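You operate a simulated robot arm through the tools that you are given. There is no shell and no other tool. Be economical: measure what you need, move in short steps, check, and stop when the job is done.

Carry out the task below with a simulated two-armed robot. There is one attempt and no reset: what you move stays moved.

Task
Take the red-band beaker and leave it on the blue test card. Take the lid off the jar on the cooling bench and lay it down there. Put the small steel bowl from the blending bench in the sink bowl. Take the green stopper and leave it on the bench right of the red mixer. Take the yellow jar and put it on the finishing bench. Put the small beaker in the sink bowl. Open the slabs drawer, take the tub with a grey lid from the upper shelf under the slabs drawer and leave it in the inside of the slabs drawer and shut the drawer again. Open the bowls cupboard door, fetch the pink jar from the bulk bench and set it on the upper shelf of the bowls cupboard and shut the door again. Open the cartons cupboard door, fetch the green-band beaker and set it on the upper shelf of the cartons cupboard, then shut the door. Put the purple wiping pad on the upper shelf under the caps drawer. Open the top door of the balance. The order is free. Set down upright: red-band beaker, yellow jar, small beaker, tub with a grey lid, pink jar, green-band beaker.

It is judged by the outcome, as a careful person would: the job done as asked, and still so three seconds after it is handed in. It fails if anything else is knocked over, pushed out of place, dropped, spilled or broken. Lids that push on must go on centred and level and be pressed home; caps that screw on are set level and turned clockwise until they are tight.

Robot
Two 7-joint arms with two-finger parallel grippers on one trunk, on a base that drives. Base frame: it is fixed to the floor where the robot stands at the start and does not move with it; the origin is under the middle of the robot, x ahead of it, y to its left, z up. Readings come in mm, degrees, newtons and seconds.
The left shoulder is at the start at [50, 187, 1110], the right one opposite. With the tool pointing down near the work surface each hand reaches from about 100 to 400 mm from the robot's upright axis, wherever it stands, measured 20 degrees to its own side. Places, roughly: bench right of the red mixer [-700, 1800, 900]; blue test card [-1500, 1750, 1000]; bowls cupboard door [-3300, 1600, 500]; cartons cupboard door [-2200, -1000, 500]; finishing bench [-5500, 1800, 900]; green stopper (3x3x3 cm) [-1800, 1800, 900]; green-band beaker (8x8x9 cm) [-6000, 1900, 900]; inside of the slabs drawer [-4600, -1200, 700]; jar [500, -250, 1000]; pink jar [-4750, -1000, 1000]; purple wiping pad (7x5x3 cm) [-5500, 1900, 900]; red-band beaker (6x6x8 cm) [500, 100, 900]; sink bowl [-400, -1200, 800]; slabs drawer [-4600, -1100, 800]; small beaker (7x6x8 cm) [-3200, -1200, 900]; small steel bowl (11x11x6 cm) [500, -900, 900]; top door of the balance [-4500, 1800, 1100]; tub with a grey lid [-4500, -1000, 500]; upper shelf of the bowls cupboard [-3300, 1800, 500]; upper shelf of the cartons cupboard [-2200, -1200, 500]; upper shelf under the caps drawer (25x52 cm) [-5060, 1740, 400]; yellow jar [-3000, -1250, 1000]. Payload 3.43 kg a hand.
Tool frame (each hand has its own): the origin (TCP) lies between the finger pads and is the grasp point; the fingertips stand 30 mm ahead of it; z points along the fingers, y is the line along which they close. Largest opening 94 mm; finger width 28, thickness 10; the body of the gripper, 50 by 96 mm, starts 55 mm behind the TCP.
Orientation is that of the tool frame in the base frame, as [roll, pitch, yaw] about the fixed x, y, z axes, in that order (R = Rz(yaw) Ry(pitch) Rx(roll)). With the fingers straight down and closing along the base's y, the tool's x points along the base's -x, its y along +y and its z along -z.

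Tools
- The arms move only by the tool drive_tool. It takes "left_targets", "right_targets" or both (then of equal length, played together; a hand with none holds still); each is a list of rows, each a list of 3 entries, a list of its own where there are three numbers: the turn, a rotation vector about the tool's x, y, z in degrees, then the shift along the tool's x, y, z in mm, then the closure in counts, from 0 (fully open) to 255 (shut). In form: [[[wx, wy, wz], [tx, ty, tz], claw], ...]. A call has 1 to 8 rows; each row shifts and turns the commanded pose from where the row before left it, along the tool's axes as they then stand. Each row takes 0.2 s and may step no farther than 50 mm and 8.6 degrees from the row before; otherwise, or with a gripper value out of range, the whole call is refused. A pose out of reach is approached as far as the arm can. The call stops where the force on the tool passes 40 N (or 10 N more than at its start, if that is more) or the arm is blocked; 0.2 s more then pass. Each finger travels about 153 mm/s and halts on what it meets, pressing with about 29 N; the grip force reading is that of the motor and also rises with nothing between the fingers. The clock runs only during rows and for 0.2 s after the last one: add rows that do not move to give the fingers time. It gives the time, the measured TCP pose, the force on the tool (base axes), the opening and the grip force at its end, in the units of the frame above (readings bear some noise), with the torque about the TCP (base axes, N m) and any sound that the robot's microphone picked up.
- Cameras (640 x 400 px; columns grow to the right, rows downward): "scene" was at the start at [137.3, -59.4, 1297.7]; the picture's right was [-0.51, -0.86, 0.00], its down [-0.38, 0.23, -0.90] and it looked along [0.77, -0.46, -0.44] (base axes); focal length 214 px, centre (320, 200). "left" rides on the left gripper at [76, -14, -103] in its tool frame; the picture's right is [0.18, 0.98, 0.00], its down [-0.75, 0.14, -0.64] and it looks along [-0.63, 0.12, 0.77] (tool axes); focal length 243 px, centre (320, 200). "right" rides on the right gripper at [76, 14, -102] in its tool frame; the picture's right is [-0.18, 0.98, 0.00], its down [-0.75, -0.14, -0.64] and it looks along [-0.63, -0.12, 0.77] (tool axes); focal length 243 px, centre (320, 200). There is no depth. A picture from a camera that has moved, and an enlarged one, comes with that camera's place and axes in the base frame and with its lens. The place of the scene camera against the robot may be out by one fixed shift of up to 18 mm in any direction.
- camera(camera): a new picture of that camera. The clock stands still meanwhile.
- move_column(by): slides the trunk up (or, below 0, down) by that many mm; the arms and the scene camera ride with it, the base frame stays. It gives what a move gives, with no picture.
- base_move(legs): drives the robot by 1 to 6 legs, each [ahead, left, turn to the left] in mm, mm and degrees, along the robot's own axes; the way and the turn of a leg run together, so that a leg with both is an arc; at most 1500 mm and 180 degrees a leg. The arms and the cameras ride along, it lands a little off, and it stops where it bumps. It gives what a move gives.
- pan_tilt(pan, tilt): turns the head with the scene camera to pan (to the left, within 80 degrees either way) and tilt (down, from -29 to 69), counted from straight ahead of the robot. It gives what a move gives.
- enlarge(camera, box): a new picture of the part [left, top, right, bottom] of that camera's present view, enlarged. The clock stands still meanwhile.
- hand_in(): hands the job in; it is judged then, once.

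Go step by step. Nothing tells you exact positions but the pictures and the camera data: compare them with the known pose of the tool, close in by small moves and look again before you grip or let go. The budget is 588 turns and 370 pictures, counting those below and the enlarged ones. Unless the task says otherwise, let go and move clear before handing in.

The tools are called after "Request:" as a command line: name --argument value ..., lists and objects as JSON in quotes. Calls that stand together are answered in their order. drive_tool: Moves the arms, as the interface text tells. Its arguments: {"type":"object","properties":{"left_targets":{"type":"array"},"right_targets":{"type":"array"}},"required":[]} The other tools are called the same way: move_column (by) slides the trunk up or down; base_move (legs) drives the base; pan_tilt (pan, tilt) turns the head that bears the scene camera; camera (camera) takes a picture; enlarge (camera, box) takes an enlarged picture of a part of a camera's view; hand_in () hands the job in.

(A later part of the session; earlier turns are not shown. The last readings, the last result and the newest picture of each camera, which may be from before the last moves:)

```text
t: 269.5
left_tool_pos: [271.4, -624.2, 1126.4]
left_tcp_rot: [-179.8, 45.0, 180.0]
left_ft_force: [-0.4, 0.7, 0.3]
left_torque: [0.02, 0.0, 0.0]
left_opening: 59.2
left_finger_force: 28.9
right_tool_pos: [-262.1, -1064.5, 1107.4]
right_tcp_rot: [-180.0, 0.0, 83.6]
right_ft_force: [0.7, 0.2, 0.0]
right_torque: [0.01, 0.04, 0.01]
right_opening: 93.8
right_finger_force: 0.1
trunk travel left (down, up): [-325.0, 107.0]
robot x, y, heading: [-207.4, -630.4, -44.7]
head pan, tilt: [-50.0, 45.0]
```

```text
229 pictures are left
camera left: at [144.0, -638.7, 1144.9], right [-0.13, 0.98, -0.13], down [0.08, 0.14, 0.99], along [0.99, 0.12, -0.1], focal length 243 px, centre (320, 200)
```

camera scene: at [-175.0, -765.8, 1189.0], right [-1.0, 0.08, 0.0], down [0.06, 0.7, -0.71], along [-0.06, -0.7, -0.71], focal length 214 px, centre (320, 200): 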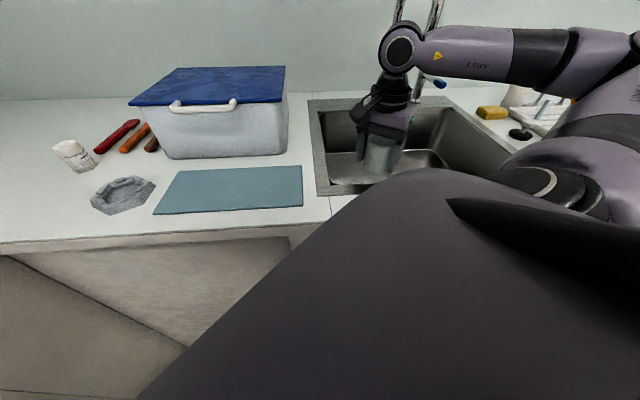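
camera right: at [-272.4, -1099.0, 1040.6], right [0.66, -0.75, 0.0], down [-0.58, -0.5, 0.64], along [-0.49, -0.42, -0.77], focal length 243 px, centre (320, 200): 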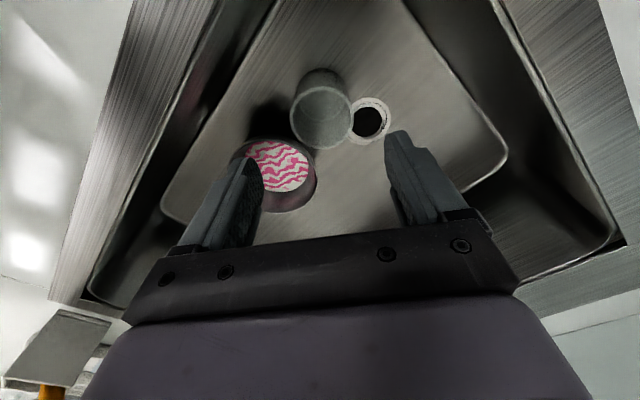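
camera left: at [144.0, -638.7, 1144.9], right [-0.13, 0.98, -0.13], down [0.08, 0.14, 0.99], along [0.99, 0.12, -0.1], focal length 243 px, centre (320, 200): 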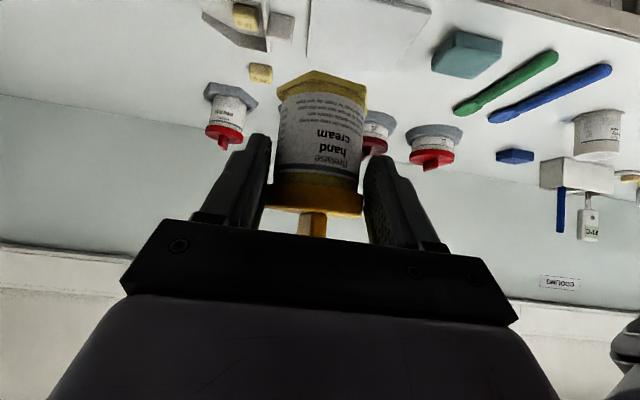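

Jar is fine. Drive across the room to the finishing-bench side (x≈−5400), turning so the left hand points to +y.

Request:
base_move --legs '[[-424, 424, 0], [0, 0, 90], [-919, 919, 0], [-919, 919, 0], [-919, 919, 0]]'

Request:
pan_tilt --pan 70 --tilt 15

Request:
camera --camera "scene"

```text
t: 301.5
left_tool_pos: [-4117.1, 405.9, 1126.3]
left_tcp_rot: [-179.8, 44.8, -89.7]
left_ft_force: [0.1, 1.0, -0.7]
left_torque: [0.0, 0.0, 0.01]
left_opening: 53.1
left_finger_force: 29.3
right_tool_pos: [-3675.6, -124.2, 1108.7]
right_tcp_rot: [-179.9, 0.0, 173.8]
right_ft_force: [-0.1, 0.1, 1.1]
right_torque: [0.0, 0.02, -0.01]
right_opening: 94.1
right_finger_force: 0.1
trunk travel left (down, up): [-325.0, 107.0]
robot x, y, heading: [-4109.9, -76.3, 45.4]
head pan, tilt: [-50.0, 45.0]
heard: snap
```

```text
t: 303.5
left_tool_pos: [-4117.2, 406.4, 1127.2]
left_tcp_rot: [-179.8, 45.0, -89.8]
left_ft_force: [0.5, 0.9, 0.7]
left_torque: [-0.02, 0.0, -0.01]
left_opening: 53.0
left_finger_force: 29.8
right_tool_pos: [-3676.6, -123.9, 1108.2]
right_tcp_rot: [180.0, 0.0, 173.8]
right_ft_force: [-0.7, -1.4, 0.5]
right_torque: [-0.01, -0.02, 0.0]
right_opening: 94.3
right_finger_force: 0.1
trunk travel left (down, up): [-325.0, 107.0]
robot x, y, heading: [-4109.2, -73.3, 45.4]
head pan, tilt: [70.0, 15.0]
```

```text
228 pictures are left
camera scene: at [-4108.0, 38.7, 1315.8], right [0.9, 0.43, 0.0], down [0.11, -0.23, -0.97], along [-0.42, 0.87, -0.26], focal length 214 px, centre (320, 200)
```

scene: 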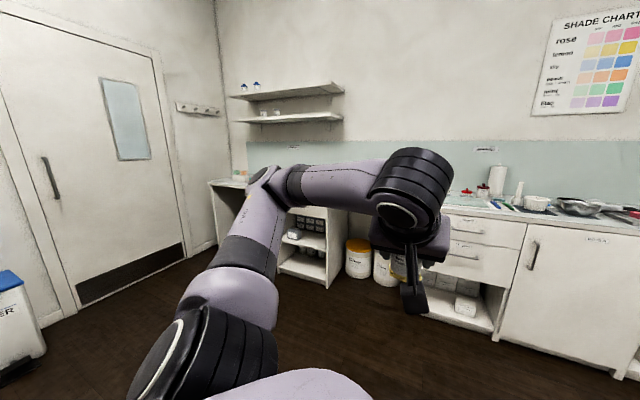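

A "snap" was heard and the left opening changed to 53 — check the jar immediately.

Request:
camera --camera "left"

Request:
enlarge --camera "scene" --box '[340, 140, 480, 330]'

```text
227 pictures are left
camera left: at [-4102.8, 278.9, 1145.0], right [-0.98, -0.13, -0.13], down [-0.14, 0.08, 0.99], along [-0.12, 0.99, -0.1], focal length 243 px, centre (320, 200)
```

left: 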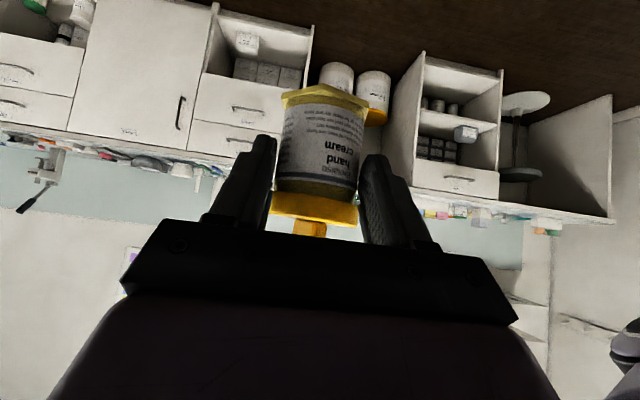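

```text
2.11 times, centred on (410, 235) of scene
camera zoom: at [-4108.0, 38.7, 1315.8], right [0.9, 0.43, 0.0], down [0.11, -0.23, -0.97], along [-0.42, 0.87, -0.26], focal length 452 px, centre (130, 126)
```

zoom: 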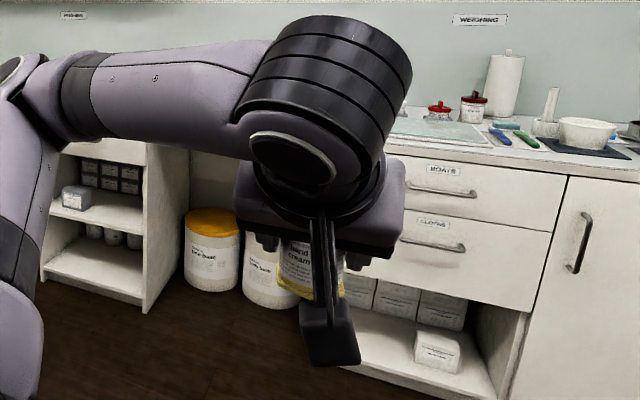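

The lid is still on; the fingers just snapped from the lid edge onto the body below it, which is a secure hold. Continue toward the finishing bench and look.

Request:
base_move --legs '[[-461, 1287, 0]]'

Request:
pan_tilt --pan 40 --tilt 20

Request:
camera --camera "scene"

Request:
camera --camera "left"

```text
t: 315.1
left_tool_pos: [-5366.7, 993.8, 1126.4]
left_tcp_rot: [-179.8, 44.9, -90.0]
left_ft_force: [-0.6, 0.2, -0.2]
left_torque: [0.02, 0.01, -0.02]
left_opening: 52.9
left_finger_force: 28.6
right_tool_pos: [-4927.5, 461.6, 1108.1]
right_tcp_rot: [180.0, 0.0, 173.6]
right_ft_force: [-0.6, -0.7, 0.1]
right_torque: [0.01, 0.04, 0.02]
right_opening: 94.0
right_finger_force: 0.1
trunk travel left (down, up): [-325.0, 107.0]
robot x, y, heading: [-5358.5, 510.0, 45.2]
head pan, tilt: [70.0, 15.0]
```

```text
t: 316.1
left_tool_pos: [-5366.1, 993.5, 1125.3]
left_tcp_rot: [-179.8, 44.9, -90.0]
left_ft_force: [-0.2, 0.2, -1.7]
left_torque: [-0.01, 0.01, -0.01]
left_opening: 52.8
left_finger_force: 28.5
right_tool_pos: [-4927.0, 460.3, 1108.3]
right_tcp_rot: [180.0, -0.1, 173.6]
right_ft_force: [-0.4, 0.6, -0.7]
right_torque: [-0.01, -0.01, 0.02]
right_opening: 94.0
right_finger_force: 0.0
trunk travel left (down, up): [-325.0, 107.0]
robot x, y, heading: [-5360.6, 515.8, 45.4]
head pan, tilt: [40.0, 20.0]
```

```text
225 pictures are left
camera scene: at [-5311.0, 634.8, 1307.7], right [1.0, -0.08, 0.0], down [-0.03, -0.34, -0.94], along [0.08, 0.94, -0.34], focal length 214 px, centre (320, 200)
```

scene: 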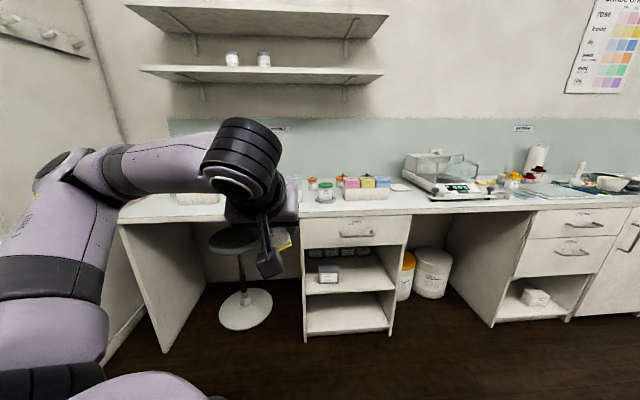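

```text
224 pictures are left
camera left: at [-5352.5, 866.6, 1145.0], right [-0.98, -0.13, -0.13], down [-0.14, 0.08, 0.99], along [-0.12, 0.99, -0.1], focal length 243 px, centre (320, 200)
```

left: 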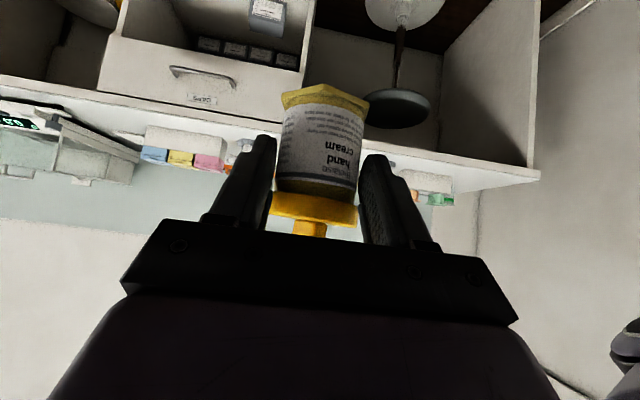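

I see the finishing bench with pads, the caps drawer unit below, and the balance. Enlarge the benchtop.

Request:
enlarge --camera "scene" --box '[270, 110, 430, 260]'

Request:
enlarge --camera "left" --box '[0, 60, 480, 260]'

```text
2.67 times, centred on (350, 185) of scene
camera zoom: at [-5311.0, 634.8, 1307.7], right [1.0, -0.08, 0.0], down [-0.03, -0.34, -0.94], along [0.08, 0.94, -0.34], focal length 572 px, centre (240, 240)
```

zoom: 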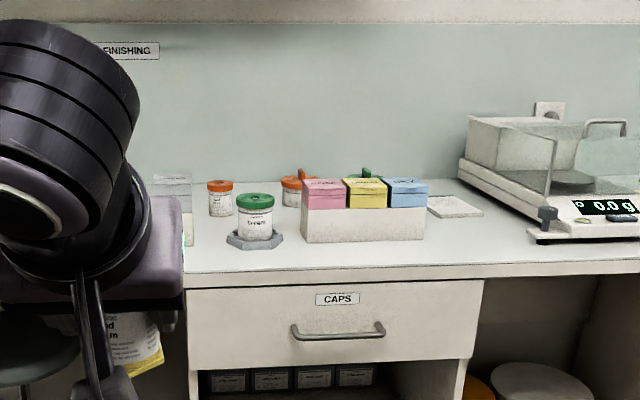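

```text
1.33 times, centred on (240, 160) of left
camera zoom: at [-5352.5, 866.6, 1145.0], right [-0.98, -0.13, -0.13], down [-0.14, 0.08, 0.99], along [-0.12, 0.99, -0.1], focal length 324 px, centre (427, 253)
```

zoom: 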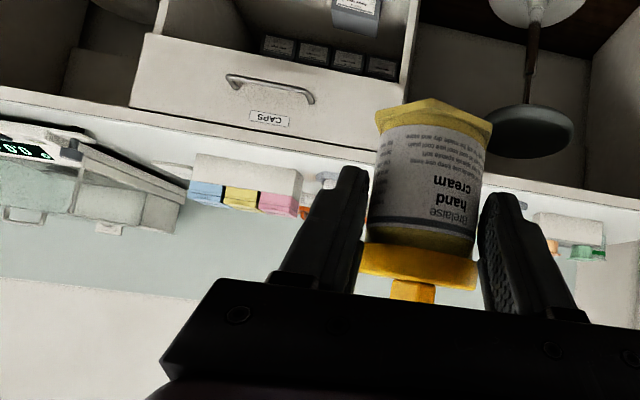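

Request:
base_move --legs '[[320, 320, 0]]'

Request:
pan_tilt --pan 45 --tilt 30

Request:
camera --camera "scene"

Request:
camera --camera "left"

```text
t: 319.5
left_tool_pos: [-5367.6, 1444.0, 1125.8]
left_tcp_rot: [-179.8, 44.9, -90.1]
left_ft_force: [0.4, 1.3, -0.5]
left_torque: [-0.01, 0.01, 0.03]
left_opening: 53.0
left_finger_force: 28.8
right_tool_pos: [-4928.9, 912.6, 1106.9]
right_tcp_rot: [180.0, 0.0, 173.5]
right_ft_force: [0.0, 0.6, 0.0]
right_torque: [0.07, 0.01, -0.01]
right_opening: 93.9
right_finger_force: 0.1
trunk travel left (down, up): [-325.0, 107.0]
robot x, y, heading: [-5363.1, 962.4, 45.3]
head pan, tilt: [40.0, 20.0]
```

```text
t: 320.2
left_tool_pos: [-5367.0, 1443.5, 1125.4]
left_tcp_rot: [-179.8, 44.9, -90.1]
left_ft_force: [0.6, -0.3, 0.2]
left_torque: [-0.06, 0.05, 0.0]
left_opening: 53.0
left_finger_force: 28.9
right_tool_pos: [-4929.1, 910.0, 1108.4]
right_tcp_rot: [180.0, 0.0, 173.5]
right_ft_force: [-0.1, -0.4, -0.7]
right_torque: [0.02, 0.01, -0.01]
right_opening: 94.2
right_finger_force: 0.0
trunk travel left (down, up): [-325.0, 107.0]
robot x, y, heading: [-5360.8, 962.4, 45.3]
head pan, tilt: [45.0, 30.0]
```

```text
221 pictures are left
camera scene: at [-5320.5, 1083.1, 1291.7], right [1.0, 0.0, 0.0], down [0.0, -0.5, -0.87], along [0.0, 0.87, -0.5], focal length 214 px, centre (320, 200)
```

scene: 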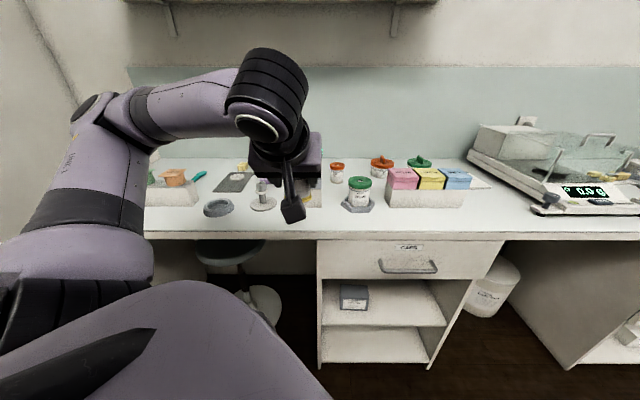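

```text
220 pictures are left
camera left: at [-5353.6, 1317.3, 1145.0], right [-0.98, -0.13, -0.13], down [-0.14, 0.08, 0.99], along [-0.11, 0.99, -0.1], focal length 243 px, centre (320, 200)
```

left: 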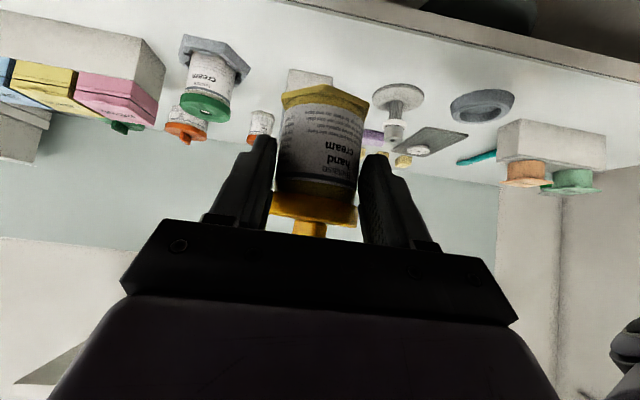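

Free space on the finishing bench around (-5425,1645). Drive so the jar is above it.

Request:
base_move --legs '[[102, 184, 0]]'

Request:
camera --camera "left"

Request:
camera --camera "scene"

```text
t: 322.4
left_tool_pos: [-5425.8, 1647.6, 1127.5]
left_tcp_rot: [-179.8, 44.9, -90.2]
left_ft_force: [0.8, 0.5, 1.2]
left_torque: [-0.04, -0.01, 0.04]
left_opening: 52.9
left_finger_force: 28.5
right_tool_pos: [-4989.1, 1114.1, 1108.2]
right_tcp_rot: [-180.0, 0.0, 173.5]
right_ft_force: [0.1, 0.1, 0.2]
right_torque: [0.0, -0.02, -0.03]
right_opening: 93.9
right_finger_force: 0.0
trunk travel left (down, up): [-325.0, 107.0]
robot x, y, heading: [-5423.3, 1166.1, 45.2]
head pan, tilt: [45.0, 30.0]
```

```text
219 pictures are left
camera left: at [-5412.9, 1520.5, 1144.9], right [-0.98, -0.12, -0.13], down [-0.14, 0.08, 0.99], along [-0.11, 0.99, -0.1], focal length 243 px, centre (320, 200)
```

left: 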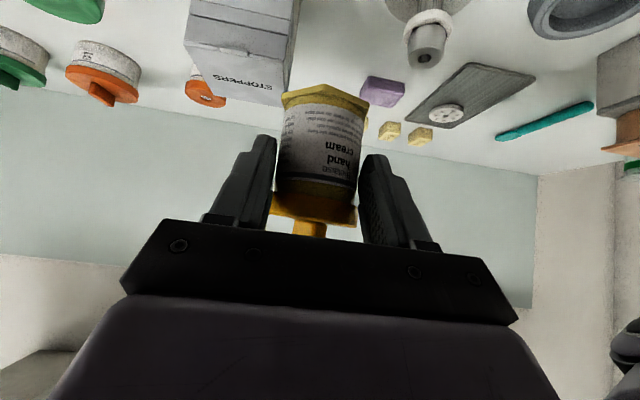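

```text
218 pictures are left
camera scene: at [-5380.1, 1286.3, 1291.6], right [1.0, 0.0, 0.0], down [0.0, -0.5, -0.87], along [0.0, 0.87, -0.5], focal length 214 px, centre (320, 200)
```

scene: 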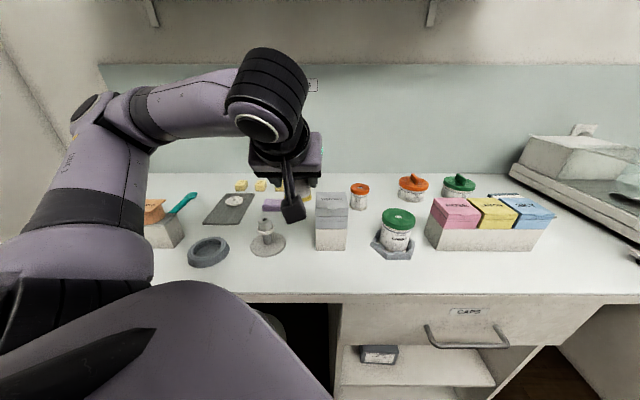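

Descend straight down toward the bench.

Request:
drive_tool --left_targets '[[[0, 0, 0], [28, 0, 28], 225], [[0, 0, 0], [28, 0, 28], 225], [[0, 0, 0], [28, 0, 28], 225], [[0, 0, 0], [21, 0, 21], 225], [[0, 0, 0], [0, 0, 0], 225]]'

Request:
camera --camera "left"

Request:
enlarge --camera "scene" --box '[220, 150, 420, 300]'

```text
t: 323.3
left_tool_pos: [-5417.0, 1666.8, 1014.7]
left_tcp_rot: [179.4, 45.8, -89.2]
left_ft_force: [-16.7, 0.0, 4.4]
left_torque: [0.14, 0.61, 0.52]
left_opening: 52.5
left_finger_force: 28.5
left hand out of reach, approached as far as the arm can: row 2, 3, 4
right_tool_pos: [-4989.9, 1113.4, 1109.3]
right_tcp_rot: [179.9, 0.1, 173.7]
right_ft_force: [0.3, 0.2, 0.0]
right_torque: [-0.01, -0.01, -0.01]
right_opening: 93.9
right_finger_force: 0.1
trunk travel left (down, up): [-325.0, 107.0]
robot x, y, heading: [-5419.0, 1165.3, 45.6]
head pan, tilt: [45.0, 30.0]
stopped in row 4 (left hand): the force on the tool passed its limit at 51 N (the readings are from after the stop); the commanded pose is now the measured one
```

```text
217 pictures are left
camera left: at [-5399.8, 1540.2, 1032.2], right [-0.98, -0.15, -0.12], down [-0.14, 0.06, 0.99], along [-0.14, 0.99, -0.08], focal length 243 px, centre (320, 200)
```

left: 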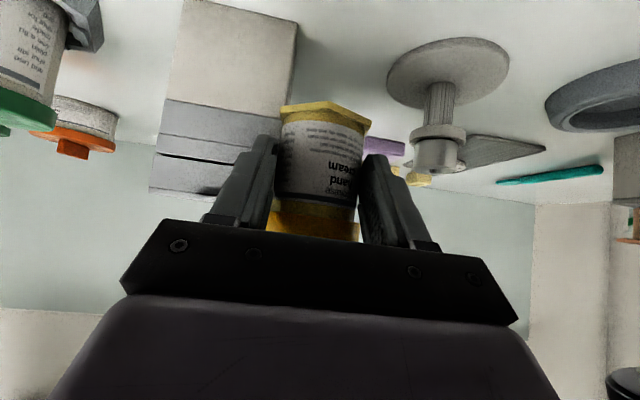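

```text
2.67 times, centred on (320, 225) of scene
camera zoom: at [-5381.9, 1285.1, 1291.7], right [1.0, 0.01, 0.0], down [0.0, -0.5, -0.87], along [-0.01, 0.87, -0.5], focal length 572 px, centre (320, 133)
```

zoom: 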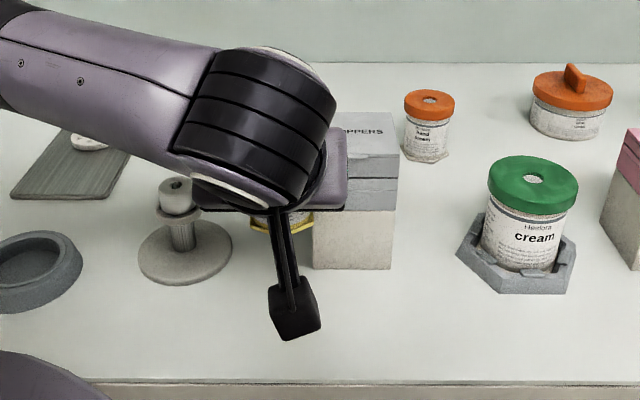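

The arm was near a joint limit, drifted forward and touched the STOPPERS box. Back away gently (up, left and toward the robot).

Request:
drive_tool --left_targets '[[[0, 0, 0], [14, 12, -14], 225], [[0, 0, 0], [14, 12, -14], 225], [[0, 0, 0], [-20, 0, -25], 225], [[0, 0, 0], [-20, 0, -25], 225]]'

Request:
camera --camera "left"

Request:
enlarge --camera "scene" --box '[220, 150, 420, 300]'

```text
t: 324.3
left_tool_pos: [-5409.8, 1657.4, 1081.2]
left_tcp_rot: [-179.9, 45.9, -89.6]
left_ft_force: [-0.1, 0.0, 0.3]
left_torque: [-0.01, 0.02, 0.0]
left_opening: 53.1
left_finger_force: 29.3
left hand out of reach, approached as far as the arm can: row 1, 2
right_tool_pos: [-4989.8, 1114.1, 1107.6]
right_tcp_rot: [-179.9, 0.0, 173.4]
right_ft_force: [-0.8, -0.1, 0.2]
right_torque: [0.04, 0.01, 0.0]
right_opening: 93.8
right_finger_force: 0.1
trunk travel left (down, up): [-325.0, 107.0]
robot x, y, heading: [-5418.3, 1168.3, 45.5]
head pan, tilt: [45.0, 30.0]
```

```text
215 pictures are left
camera left: at [-5395.4, 1531.4, 1096.9], right [-0.98, -0.14, -0.13], down [-0.14, 0.06, 0.99], along [-0.13, 0.99, -0.08], focal length 243 px, centre (320, 200)
```

left: 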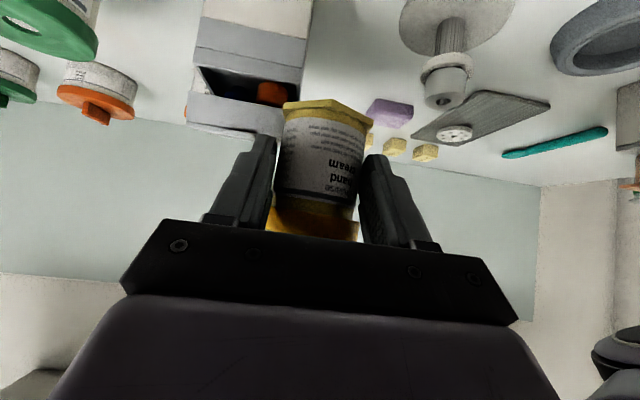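

```text
2.67 times, centred on (320, 225) of scene
camera zoom: at [-5380.2, 1285.8, 1291.6], right [1.0, 0.0, 0.0], down [0.0, -0.5, -0.87], along [0.0, 0.87, -0.5], focal length 572 px, centre (320, 133)
```

zoom: 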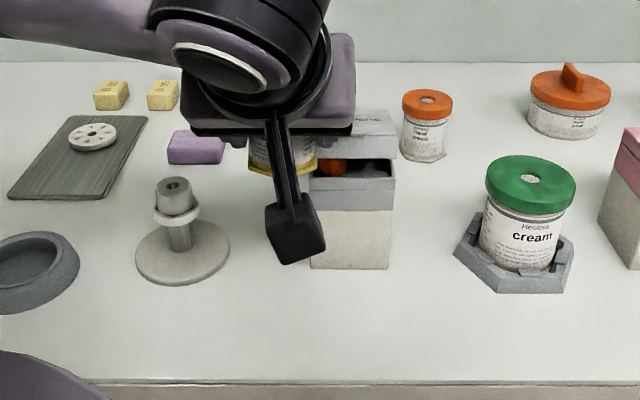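

The STOPPERS box lid seems to have been shifted. I move the arm away and look closely.

Request:
drive_tool --left_targets '[[[0, 0, 0], [-20, 20, -25], 225], [[0, 0, 0], [0, 40, -20], 225], [[0, 0, 0], [0, 40, -20], 225]]'

Request:
base_move --legs '[[-180, -100, 0]]'

Request:
enlarge --camera "scene" --box '[220, 130, 400, 260]'

Request:
camera --camera "left"

```text
t: 325.1
left_tool_pos: [-5484.2, 1633.5, 1142.6]
left_tcp_rot: [179.8, 45.5, -89.6]
left_ft_force: [-0.1, 0.0, 0.0]
left_torque: [-0.03, 0.0, 0.02]
left_opening: 52.8
left_finger_force: 29.5
left hand out of reach, approached as far as the arm can: row 2, 3
right_tool_pos: [-4989.0, 1113.9, 1108.5]
right_tcp_rot: [-180.0, 0.0, 173.6]
right_ft_force: [0.0, -0.3, -0.2]
right_torque: [0.04, 0.01, 0.03]
right_opening: 93.8
right_finger_force: 0.0
trunk travel left (down, up): [-325.0, 107.0]
robot x, y, heading: [-5419.6, 1164.2, 45.5]
head pan, tilt: [45.0, 30.0]
```

```text
t: 326.8
left_tool_pos: [-5539.3, 1437.6, 1142.8]
left_tcp_rot: [179.9, 45.7, -89.4]
left_ft_force: [0.5, 0.0, -0.7]
left_torque: [-0.02, 0.03, 0.01]
left_opening: 52.7
left_finger_force: 28.8
right_tool_pos: [-5044.0, 915.1, 1108.0]
right_tcp_rot: [180.0, 0.1, 173.6]
right_ft_force: [0.2, -0.7, 1.1]
right_torque: [0.0, 0.0, -0.01]
right_opening: 94.0
right_finger_force: 0.1
trunk travel left (down, up): [-325.0, 107.0]
robot x, y, heading: [-5476.4, 969.6, 45.3]
head pan, tilt: [45.0, 30.0]
```

```text
3.08 times, centred on (310, 195) of scene
camera zoom: at [-5435.2, 1088.3, 1291.7], right [1.0, 0.0, 0.0], down [0.0, -0.5, -0.87], along [0.0, 0.87, -0.5], focal length 660 px, centre (351, 215)
```

zoom: 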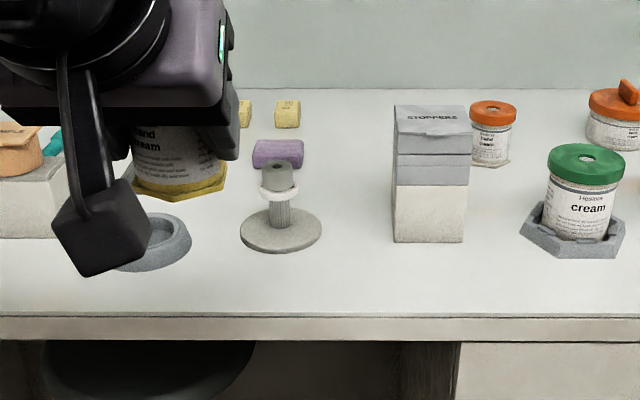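

```text
212 pictures are left
camera left: at [-5523.8, 1310.5, 1159.8], right [-0.98, -0.14, -0.13], down [-0.14, 0.06, 0.99], along [-0.13, 0.99, -0.08], focal length 243 px, centre (320, 200)
```

left: 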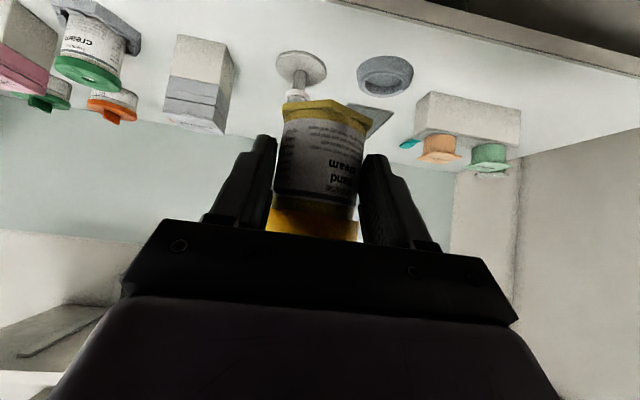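

The box's hinged lid fell shut and the box itself is in place. I reposition the base farther back so the arm works at a comfortable extension, then approach the front strip at (-5430,1635).

Request:
base_move --legs '[[89, -26, 0]]'

Request:
drive_tool --left_targets '[[[0, 0, 0], [-3, -9, 47], 225], [[0, 0, 0], [-3, -9, 47], 225], [[0, 0, 0], [-2, -9, 47], 225]]'

Request:
camera --camera "left"

Request:
enlarge --camera "scene" --box '[200, 120, 440, 300]'

```text
t: 327.9
left_tool_pos: [-5459.3, 1482.5, 1143.0]
left_tcp_rot: [179.8, 45.8, -89.3]
left_ft_force: [0.5, -1.2, -0.8]
left_torque: [-0.01, 0.0, 0.01]
left_opening: 52.8
left_finger_force: 28.6
right_tool_pos: [-4962.6, 963.3, 1107.9]
right_tcp_rot: [180.0, 0.0, 173.5]
right_ft_force: [0.5, -0.4, 0.2]
right_torque: [-0.02, 0.05, 0.02]
right_opening: 94.1
right_finger_force: 0.0
trunk travel left (down, up): [-325.0, 107.0]
robot x, y, heading: [-5392.1, 1012.8, 45.4]
head pan, tilt: [45.0, 30.0]
```

```text
t: 328.7
left_tool_pos: [-5432.6, 1590.9, 1050.8]
left_tcp_rot: [180.0, 45.8, -89.2]
left_ft_force: [-0.1, 1.0, -0.9]
left_torque: [-0.01, -0.02, 0.01]
left_opening: 52.6
left_finger_force: 29.7
right_tool_pos: [-4964.1, 961.7, 1107.5]
right_tcp_rot: [179.9, 0.0, 173.6]
right_ft_force: [-0.7, -0.5, 0.0]
right_torque: [-0.01, 0.01, 0.0]
right_opening: 94.1
right_finger_force: 0.0
trunk travel left (down, up): [-325.0, 107.0]
robot x, y, heading: [-5393.0, 1015.2, 45.2]
head pan, tilt: [45.0, 30.0]
```

```text
211 pictures are left
camera left: at [-5417.4, 1464.4, 1067.2], right [-0.98, -0.14, -0.13], down [-0.14, 0.06, 0.99], along [-0.13, 0.99, -0.08], focal length 243 px, centre (320, 200)
```

left: 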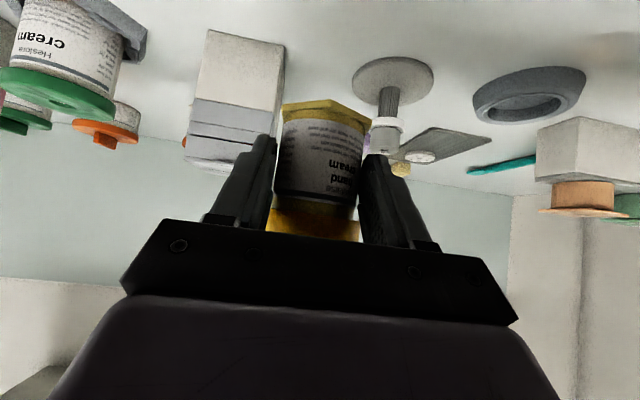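

```text
2.22 times, centred on (320, 210) of scene
camera zoom: at [-5354.5, 1134.1, 1291.6], right [1.0, 0.01, 0.0], down [0.0, -0.5, -0.87], along [0.0, 0.87, -0.5], focal length 477 px, centre (320, 178)
```

zoom: 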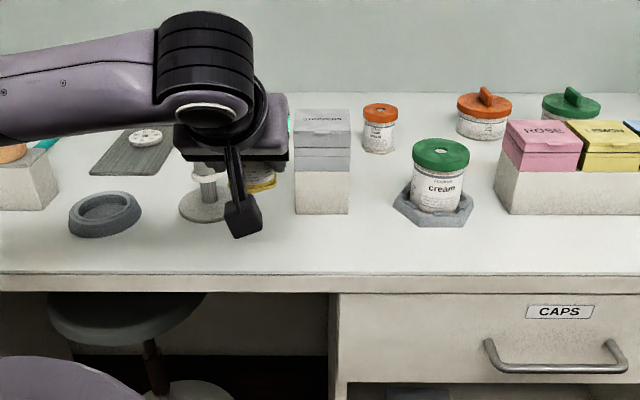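

I check whether the jar is tilted in the grip before setting down.

Request:
enlarge --camera "left" --box '[250, 80, 390, 250]'

Request:
enlarge --camera "scene" --box '[260, 160, 340, 230]'

```text
2.35 times, centred on (320, 165) of left
camera zoom: at [-5417.4, 1464.4, 1067.2], right [-0.98, -0.14, -0.13], down [-0.14, 0.06, 0.99], along [-0.13, 0.99, -0.08], focal length 571 px, centre (320, 282)
```

zoom: 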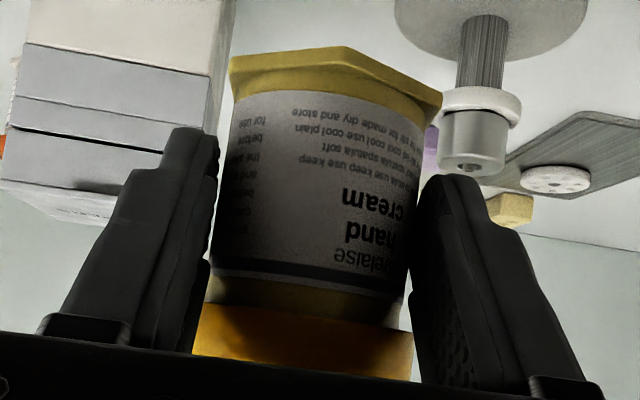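

```text
5.71 times, centred on (300, 195) of scene
camera zoom: at [-5354.5, 1134.1, 1291.6], right [1.0, 0.01, 0.0], down [0.0, -0.5, -0.87], along [0.0, 0.87, -0.5], focal length 1226 px, centre (434, 229)
```

zoom: 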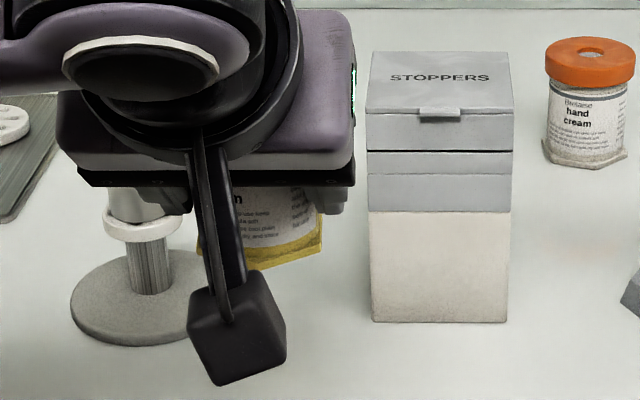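

Request:
drive_tool --left_targets '[[[0, 0, 0], [10, 0, 30], 225], [[0, 0, 0], [10, 0, 30], 225], [[0, 0, 0], [10, 0, 30], 225], [[0, 0, 0], [5, 0, 5], 225], [[0, 0, 0], [0, 0, 0], 225]]'

Request:
camera --camera "left"

Request:
enlarge --camera "scene" --box '[220, 140, 400, 280]'

```text
t: 329.9
left_tool_pos: [-5434.2, 1634.1, 958.0]
left_tcp_rot: [179.9, 45.8, -89.4]
left_ft_force: [0.0, -0.2, 0.7]
left_torque: [0.0, 0.0, 0.01]
left_opening: 52.4
left_finger_force: 29.2
right_tool_pos: [-4963.6, 962.8, 1107.1]
right_tcp_rot: [180.0, -0.1, 173.6]
right_ft_force: [-0.5, 0.0, -0.4]
right_torque: [0.02, -0.02, -0.01]
right_opening: 94.0
right_finger_force: 0.1
trunk travel left (down, up): [-325.0, 107.0]
robot x, y, heading: [-5393.7, 1015.5, 45.4]
head pan, tilt: [45.0, 30.0]
```

```text
207 pictures are left
camera left: at [-5418.2, 1506.9, 975.2], right [-0.98, -0.14, -0.13], down [-0.14, 0.06, 0.99], along [-0.13, 0.99, -0.08], focal length 243 px, centre (320, 200)
```

left: 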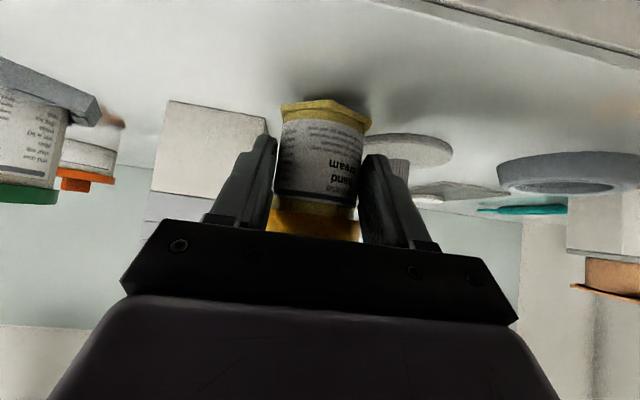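

```text
2.86 times, centred on (310, 210) of scene
camera zoom: at [-5354.5, 1133.7, 1291.6], right [1.0, 0.01, 0.0], down [0.0, -0.5, -0.87], along [0.0, 0.87, -0.5], focal length 613 px, centre (349, 171)
```

zoom: 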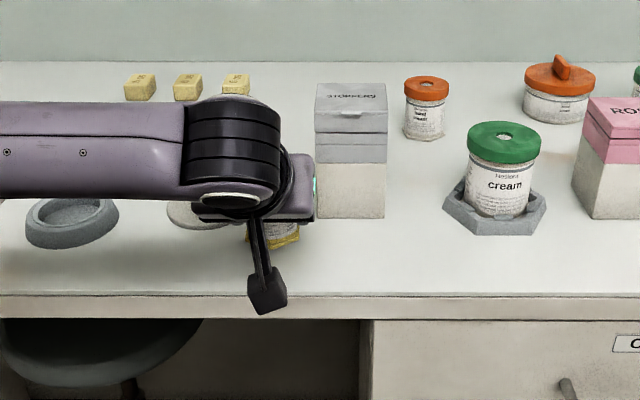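

Lower in small steps until contact.

Request:
drive_tool --left_targets '[[[0, 0, 0], [3.5, 0, 3.5], 225], [[0, 0, 0], [3.5, 0, 3.5], 225], [[0, 0, 0], [2.1, 0, 2.1], 225], [[0, 0, 0], [0, 0, 0], 225]]'

Request:
drive_tool --left_targets '[[[0, 0, 0], [1.4, 0, 1.4], 225], [[0, 0, 0], [1.4, 0, 1.4], 225], [[0, 0, 0], [0, 0, 0], 225]]'

```text
t: 330.9
left_tool_pos: [-5433.5, 1633.8, 946.4]
left_tcp_rot: [180.0, 46.0, -89.3]
left_ft_force: [-0.9, 1.1, 5.7]
left_torque: [0.24, 0.05, 0.01]
left_opening: 52.2
left_finger_force: 29.1
right_tool_pos: [-4961.8, 961.6, 1108.9]
right_tcp_rot: [-180.0, 0.0, 173.6]
right_ft_force: [-0.5, 0.4, 0.6]
right_torque: [-0.03, -0.01, 0.01]
right_opening: 94.1
right_finger_force: 0.0
trunk travel left (down, up): [-325.0, 107.0]
robot x, y, heading: [-5394.8, 1012.9, 45.1]
head pan, tilt: [45.0, 30.0]
```

```text
t: 331.7
left_tool_pos: [-5432.3, 1632.3, 943.0]
left_tcp_rot: [179.9, 45.9, -89.5]
left_ft_force: [1.0, 0.5, 10.6]
left_torque: [0.4, 0.0, 0.06]
left_opening: 51.7
left_finger_force: 29.6
right_tool_pos: [-4962.3, 962.0, 1107.2]
right_tcp_rot: [179.8, 0.0, 173.6]
right_ft_force: [0.1, 0.2, -0.5]
right_torque: [0.01, -0.01, -0.02]
right_opening: 94.1
right_finger_force: 0.1
trunk travel left (down, up): [-325.0, 107.0]
robot x, y, heading: [-5397.6, 1014.5, 45.5]
head pan, tilt: [45.0, 30.0]
```

Contact begins at the far edge of the foot (jar slightly tilted). Pressing a bit further rotates it flat.

Request:
drive_tool --left_targets '[[[0, 0, 0], [1.4, 0, 1.4], 225], [[0, 0, 0], [1.4, 0, 1.4], 225], [[0, 0, 0], [1.4, 0, 1.4], 225], [[0, 0, 0], [0, 0, 0], 225]]'

Request:
enlarge --camera "left" --box '[250, 60, 390, 250]'

```text
t: 332.7
left_tool_pos: [-5433.7, 1633.2, 936.4]
left_tcp_rot: [-180.0, 46.0, -89.3]
left_ft_force: [2.5, -0.1, 19.8]
left_torque: [0.46, -0.21, 0.02]
left_opening: 51.1
left_finger_force: 28.7
right_tool_pos: [-4963.7, 961.2, 1108.9]
right_tcp_rot: [179.9, 0.0, 173.5]
right_ft_force: [0.0, 0.6, 0.4]
right_torque: [0.03, -0.01, 0.0]
right_opening: 94.0
right_finger_force: 0.1
trunk travel left (down, up): [-325.0, 107.0]
robot x, y, heading: [-5397.4, 1011.9, 45.3]
head pan, tilt: [45.0, 30.0]
```

```text
2.11 times, centred on (320, 155) of left
camera zoom: at [-5417.8, 1505.7, 954.2], right [-0.98, -0.14, -0.13], down [-0.14, 0.06, 0.99], along [-0.13, 0.99, -0.08], focal length 511 px, centre (320, 295)
```

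zoom: 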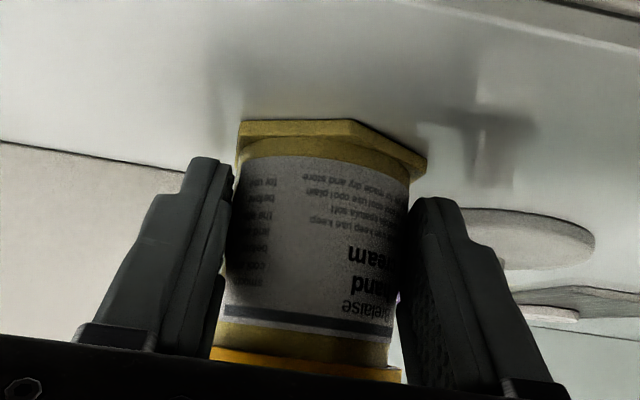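

Foot is now flat on the bench. Release and retract along the fingers.

Request:
drive_tool --left_targets '[[[0, 0, 0], [-1, 0, -1], 225], [[0, 0, 0], [0, 0, 0], 90], [[0, 0, 0], [0, 0, 0], 40], [[0, 0, 0], [0, 0, 0], 20], [[0, 0, 0], [0, 0, 0], 20], [[0, 0, 0], [0, 0, -30], 20], [[0, 0, 0], [0, 0, -45], 20], [[0, 0, 0], [0, 0, -45], 20]]'

Request:
camera --camera "left"

Request:
enlarge --camera "scene" --box '[200, 130, 400, 280]'

```text
t: 334.5
left_tool_pos: [-5432.2, 1547.9, 1020.5]
left_tcp_rot: [179.8, 45.6, -89.5]
left_ft_force: [0.2, -0.4, 1.1]
left_torque: [0.0, -0.04, 0.02]
left_opening: 86.7
left_finger_force: 0.1
right_tool_pos: [-4962.8, 962.9, 1107.7]
right_tcp_rot: [179.9, 0.0, 173.6]
right_ft_force: [-0.4, -0.9, 0.6]
right_torque: [0.0, -0.03, -0.02]
right_opening: 94.1
right_finger_force: 0.0
trunk travel left (down, up): [-325.0, 107.0]
robot x, y, heading: [-5390.3, 1013.7, 45.4]
head pan, tilt: [45.0, 30.0]
```

```text
204 pictures are left
camera left: at [-5415.9, 1421.5, 1037.7], right [-0.98, -0.14, -0.13], down [-0.14, 0.07, 0.99], along [-0.13, 0.99, -0.08], focal length 243 px, centre (320, 200)
```

left: 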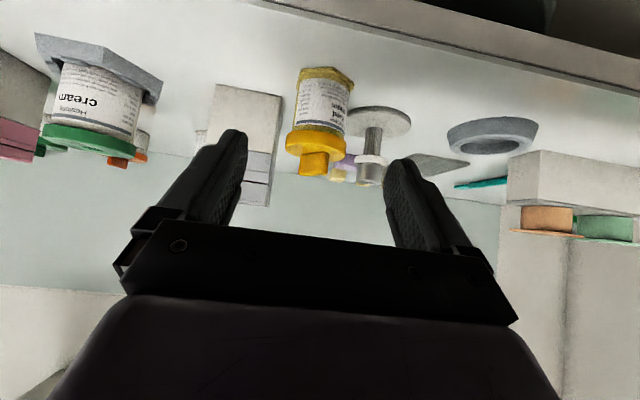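

```text
2.67 times, centred on (300, 205) of scene
camera zoom: at [-5354.3, 1133.7, 1291.6], right [1.0, 0.01, 0.0], down [0.0, -0.5, -0.87], along [0.0, 0.87, -0.5], focal length 572 px, centre (373, 187)
```

zoom: 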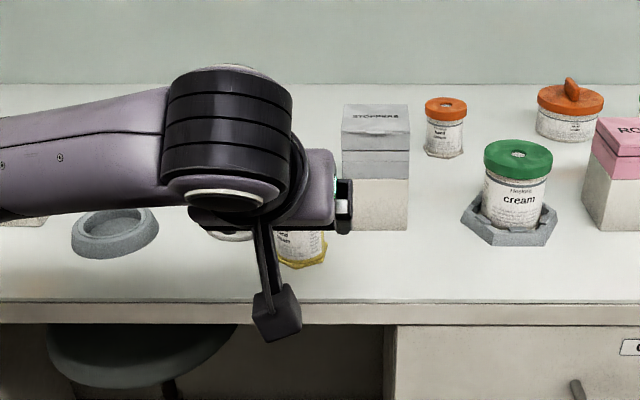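

The yellow jar stands upright on the finishing bench. Next: purple pad at about (-5525,1885). Raise the left hand, change tilt to 30° and approach.

Request:
drive_tool --left_targets '[[[0, 0, 0], [-33, 0, -33], 20], [[0, 0, 0], [-33, 0, -33], 20], [[0, 7.8, 0], [0, 0, 0], 20], [[0, 7.8, 0], [0, 0, 0], 20]]'

Request:
base_move --legs '[[115, 193, 0]]'

Request:
camera --camera "left"

Request:
camera --camera "scene"

```text
t: 335.5
left_tool_pos: [-5433.3, 1547.1, 1113.8]
left_tcp_rot: [179.9, 29.9, -89.4]
left_ft_force: [0.4, 0.1, 0.4]
left_torque: [-0.02, 0.04, -0.01]
left_opening: 86.9
left_finger_force: 0.0
right_tool_pos: [-4964.3, 964.1, 1107.4]
right_tcp_rot: [179.9, 0.0, 173.6]
right_ft_force: [0.1, 1.1, -0.6]
right_torque: [-0.02, 0.03, -0.01]
right_opening: 94.0
right_finger_force: 0.1
trunk travel left (down, up): [-325.0, 107.0]
robot x, y, heading: [-5394.6, 1011.5, 45.5]
head pan, tilt: [45.0, 30.0]
```

```text
t: 337.8
left_tool_pos: [-5486.9, 1761.6, 1113.6]
left_tcp_rot: [179.9, 30.1, -89.4]
left_ft_force: [-0.1, 0.2, -0.6]
left_torque: [0.03, -0.02, 0.01]
left_opening: 86.9
left_finger_force: 0.1
right_tool_pos: [-5017.5, 1178.0, 1107.4]
right_tcp_rot: [-179.9, 0.0, 173.6]
right_ft_force: [-0.6, 0.2, -0.3]
right_torque: [-0.02, 0.04, -0.03]
right_opening: 94.3
right_finger_force: 0.1
trunk travel left (down, up): [-325.0, 107.0]
robot x, y, heading: [-5451.2, 1230.6, 45.1]
head pan, tilt: [45.0, 30.0]
```

```text
202 pictures are left
camera left: at [-5471.7, 1644.6, 1164.1], right [-0.98, -0.17, -0.09], down [-0.14, 0.33, 0.93], along [-0.13, 0.93, -0.35], focal length 243 px, centre (320, 200)
```

left: 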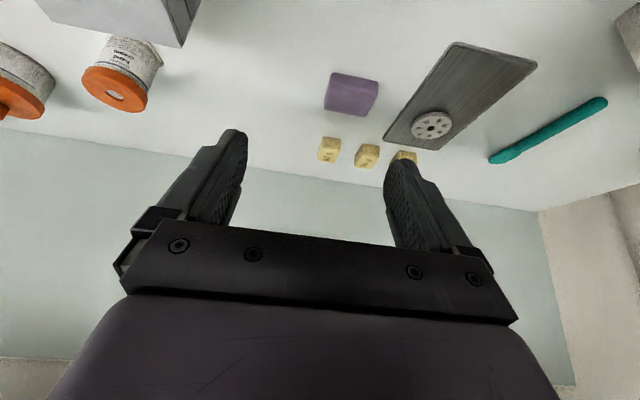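

```text
201 pictures are left
camera scene: at [-5408.8, 1349.4, 1291.6], right [1.0, 0.01, 0.0], down [0.0, -0.5, -0.87], along [0.0, 0.87, -0.5], focal length 214 px, centre (320, 200)
```

scene: 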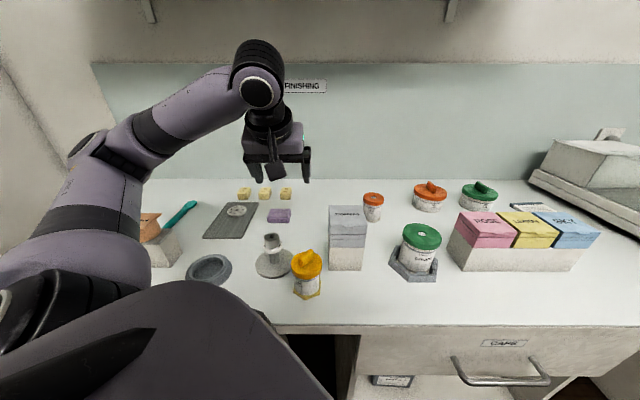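

Yellow jar upright. Pad centre ≈(-5531,1881). Move above it.

Request:
drive_tool --left_targets '[[[0, 0, 0], [-11, 11, 36], 25], [[0, 0, 0], [-11, 11, 36], 25], [[0, 0, 0], [-11, 11, 36], 25], [[0, 0, 0], [-11, 11, 36], 25]]'

Request:
camera --camera "left"

Request:
enlarge --camera "scene" --box '[180, 120, 360, 300]'

```text
t: 338.8
left_tool_pos: [-5534.4, 1872.3, 1007.6]
left_tcp_rot: [179.9, 30.2, -89.4]
left_ft_force: [-0.5, 0.5, -0.1]
left_torque: [-0.02, 0.02, -0.02]
left_opening: 84.6
left_finger_force: 0.0
right_tool_pos: [-5018.1, 1177.8, 1107.9]
right_tcp_rot: [179.9, 0.0, 173.7]
right_ft_force: [-0.1, 0.2, -0.5]
right_torque: [0.01, 0.02, 0.01]
right_opening: 94.0
right_finger_force: 0.1
trunk travel left (down, up): [-325.0, 107.0]
robot x, y, heading: [-5452.7, 1228.5, 45.2]
head pan, tilt: [45.0, 30.0]
```

```text
200 pictures are left
camera left: at [-5518.3, 1754.5, 1059.8], right [-0.98, -0.17, -0.09], down [-0.14, 0.33, 0.93], along [-0.13, 0.93, -0.35], focal length 243 px, centre (320, 200)
```

left: 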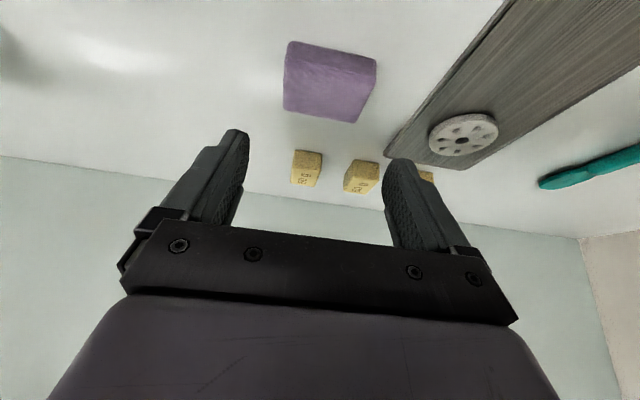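

```text
2.22 times, centred on (270, 210) of scene
camera zoom: at [-5408.8, 1349.4, 1291.6], right [1.0, 0.01, 0.0], down [0.0, -0.5, -0.87], along [0.0, 0.87, -0.5], focal length 477 px, centre (431, 178)
```

zoom: 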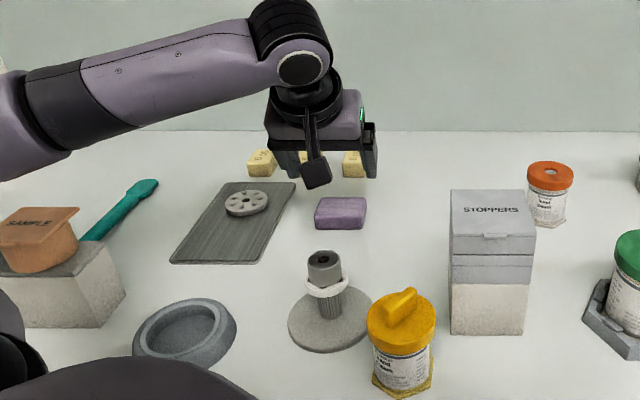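

Aligned. Descend around the pad and grip it.

Request:
drive_tool --left_targets '[[[0, 0, 0], [12, 0, 20], 25], [[0, 0, 0], [12, 0, 20], 25], [[0, 0, 0], [12, 0, 19], 25], [[0, 0, 0], [0, 0, 0], 80], [[0, 0, 0], [0, 0, 0], 160], [[0, 0, 0], [0, 0, 0], 220], [[0, 0, 0], [0, 0, 0], 220]]'

Request:
camera --camera "left"

```text
t: 340.4
left_tool_pos: [-5533.3, 1869.7, 939.5]
left_tcp_rot: [179.8, 30.1, -89.3]
left_ft_force: [-0.7, 0.6, 0.6]
left_torque: [-0.02, -0.04, 0.04]
left_opening: 63.7
left_finger_force: 29.3
right_tool_pos: [-5017.5, 1177.5, 1108.7]
right_tcp_rot: [-180.0, 0.0, 173.6]
right_ft_force: [0.2, 0.6, -0.2]
right_torque: [0.0, -0.04, 0.0]
right_opening: 94.2
right_finger_force: 0.0
trunk travel left (down, up): [-325.0, 107.0]
robot x, y, heading: [-5450.7, 1230.4, 45.1]
head pan, tilt: [45.0, 30.0]
```

```text
198 pictures are left
camera left: at [-5517.3, 1752.3, 991.6], right [-0.98, -0.17, -0.09], down [-0.14, 0.33, 0.93], along [-0.13, 0.93, -0.35], focal length 243 px, centre (320, 200)
```

left: 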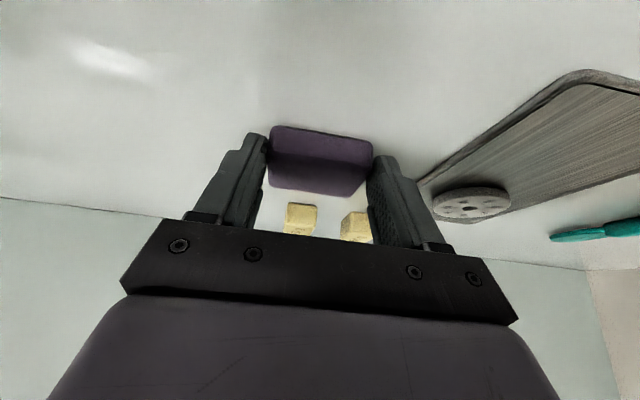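

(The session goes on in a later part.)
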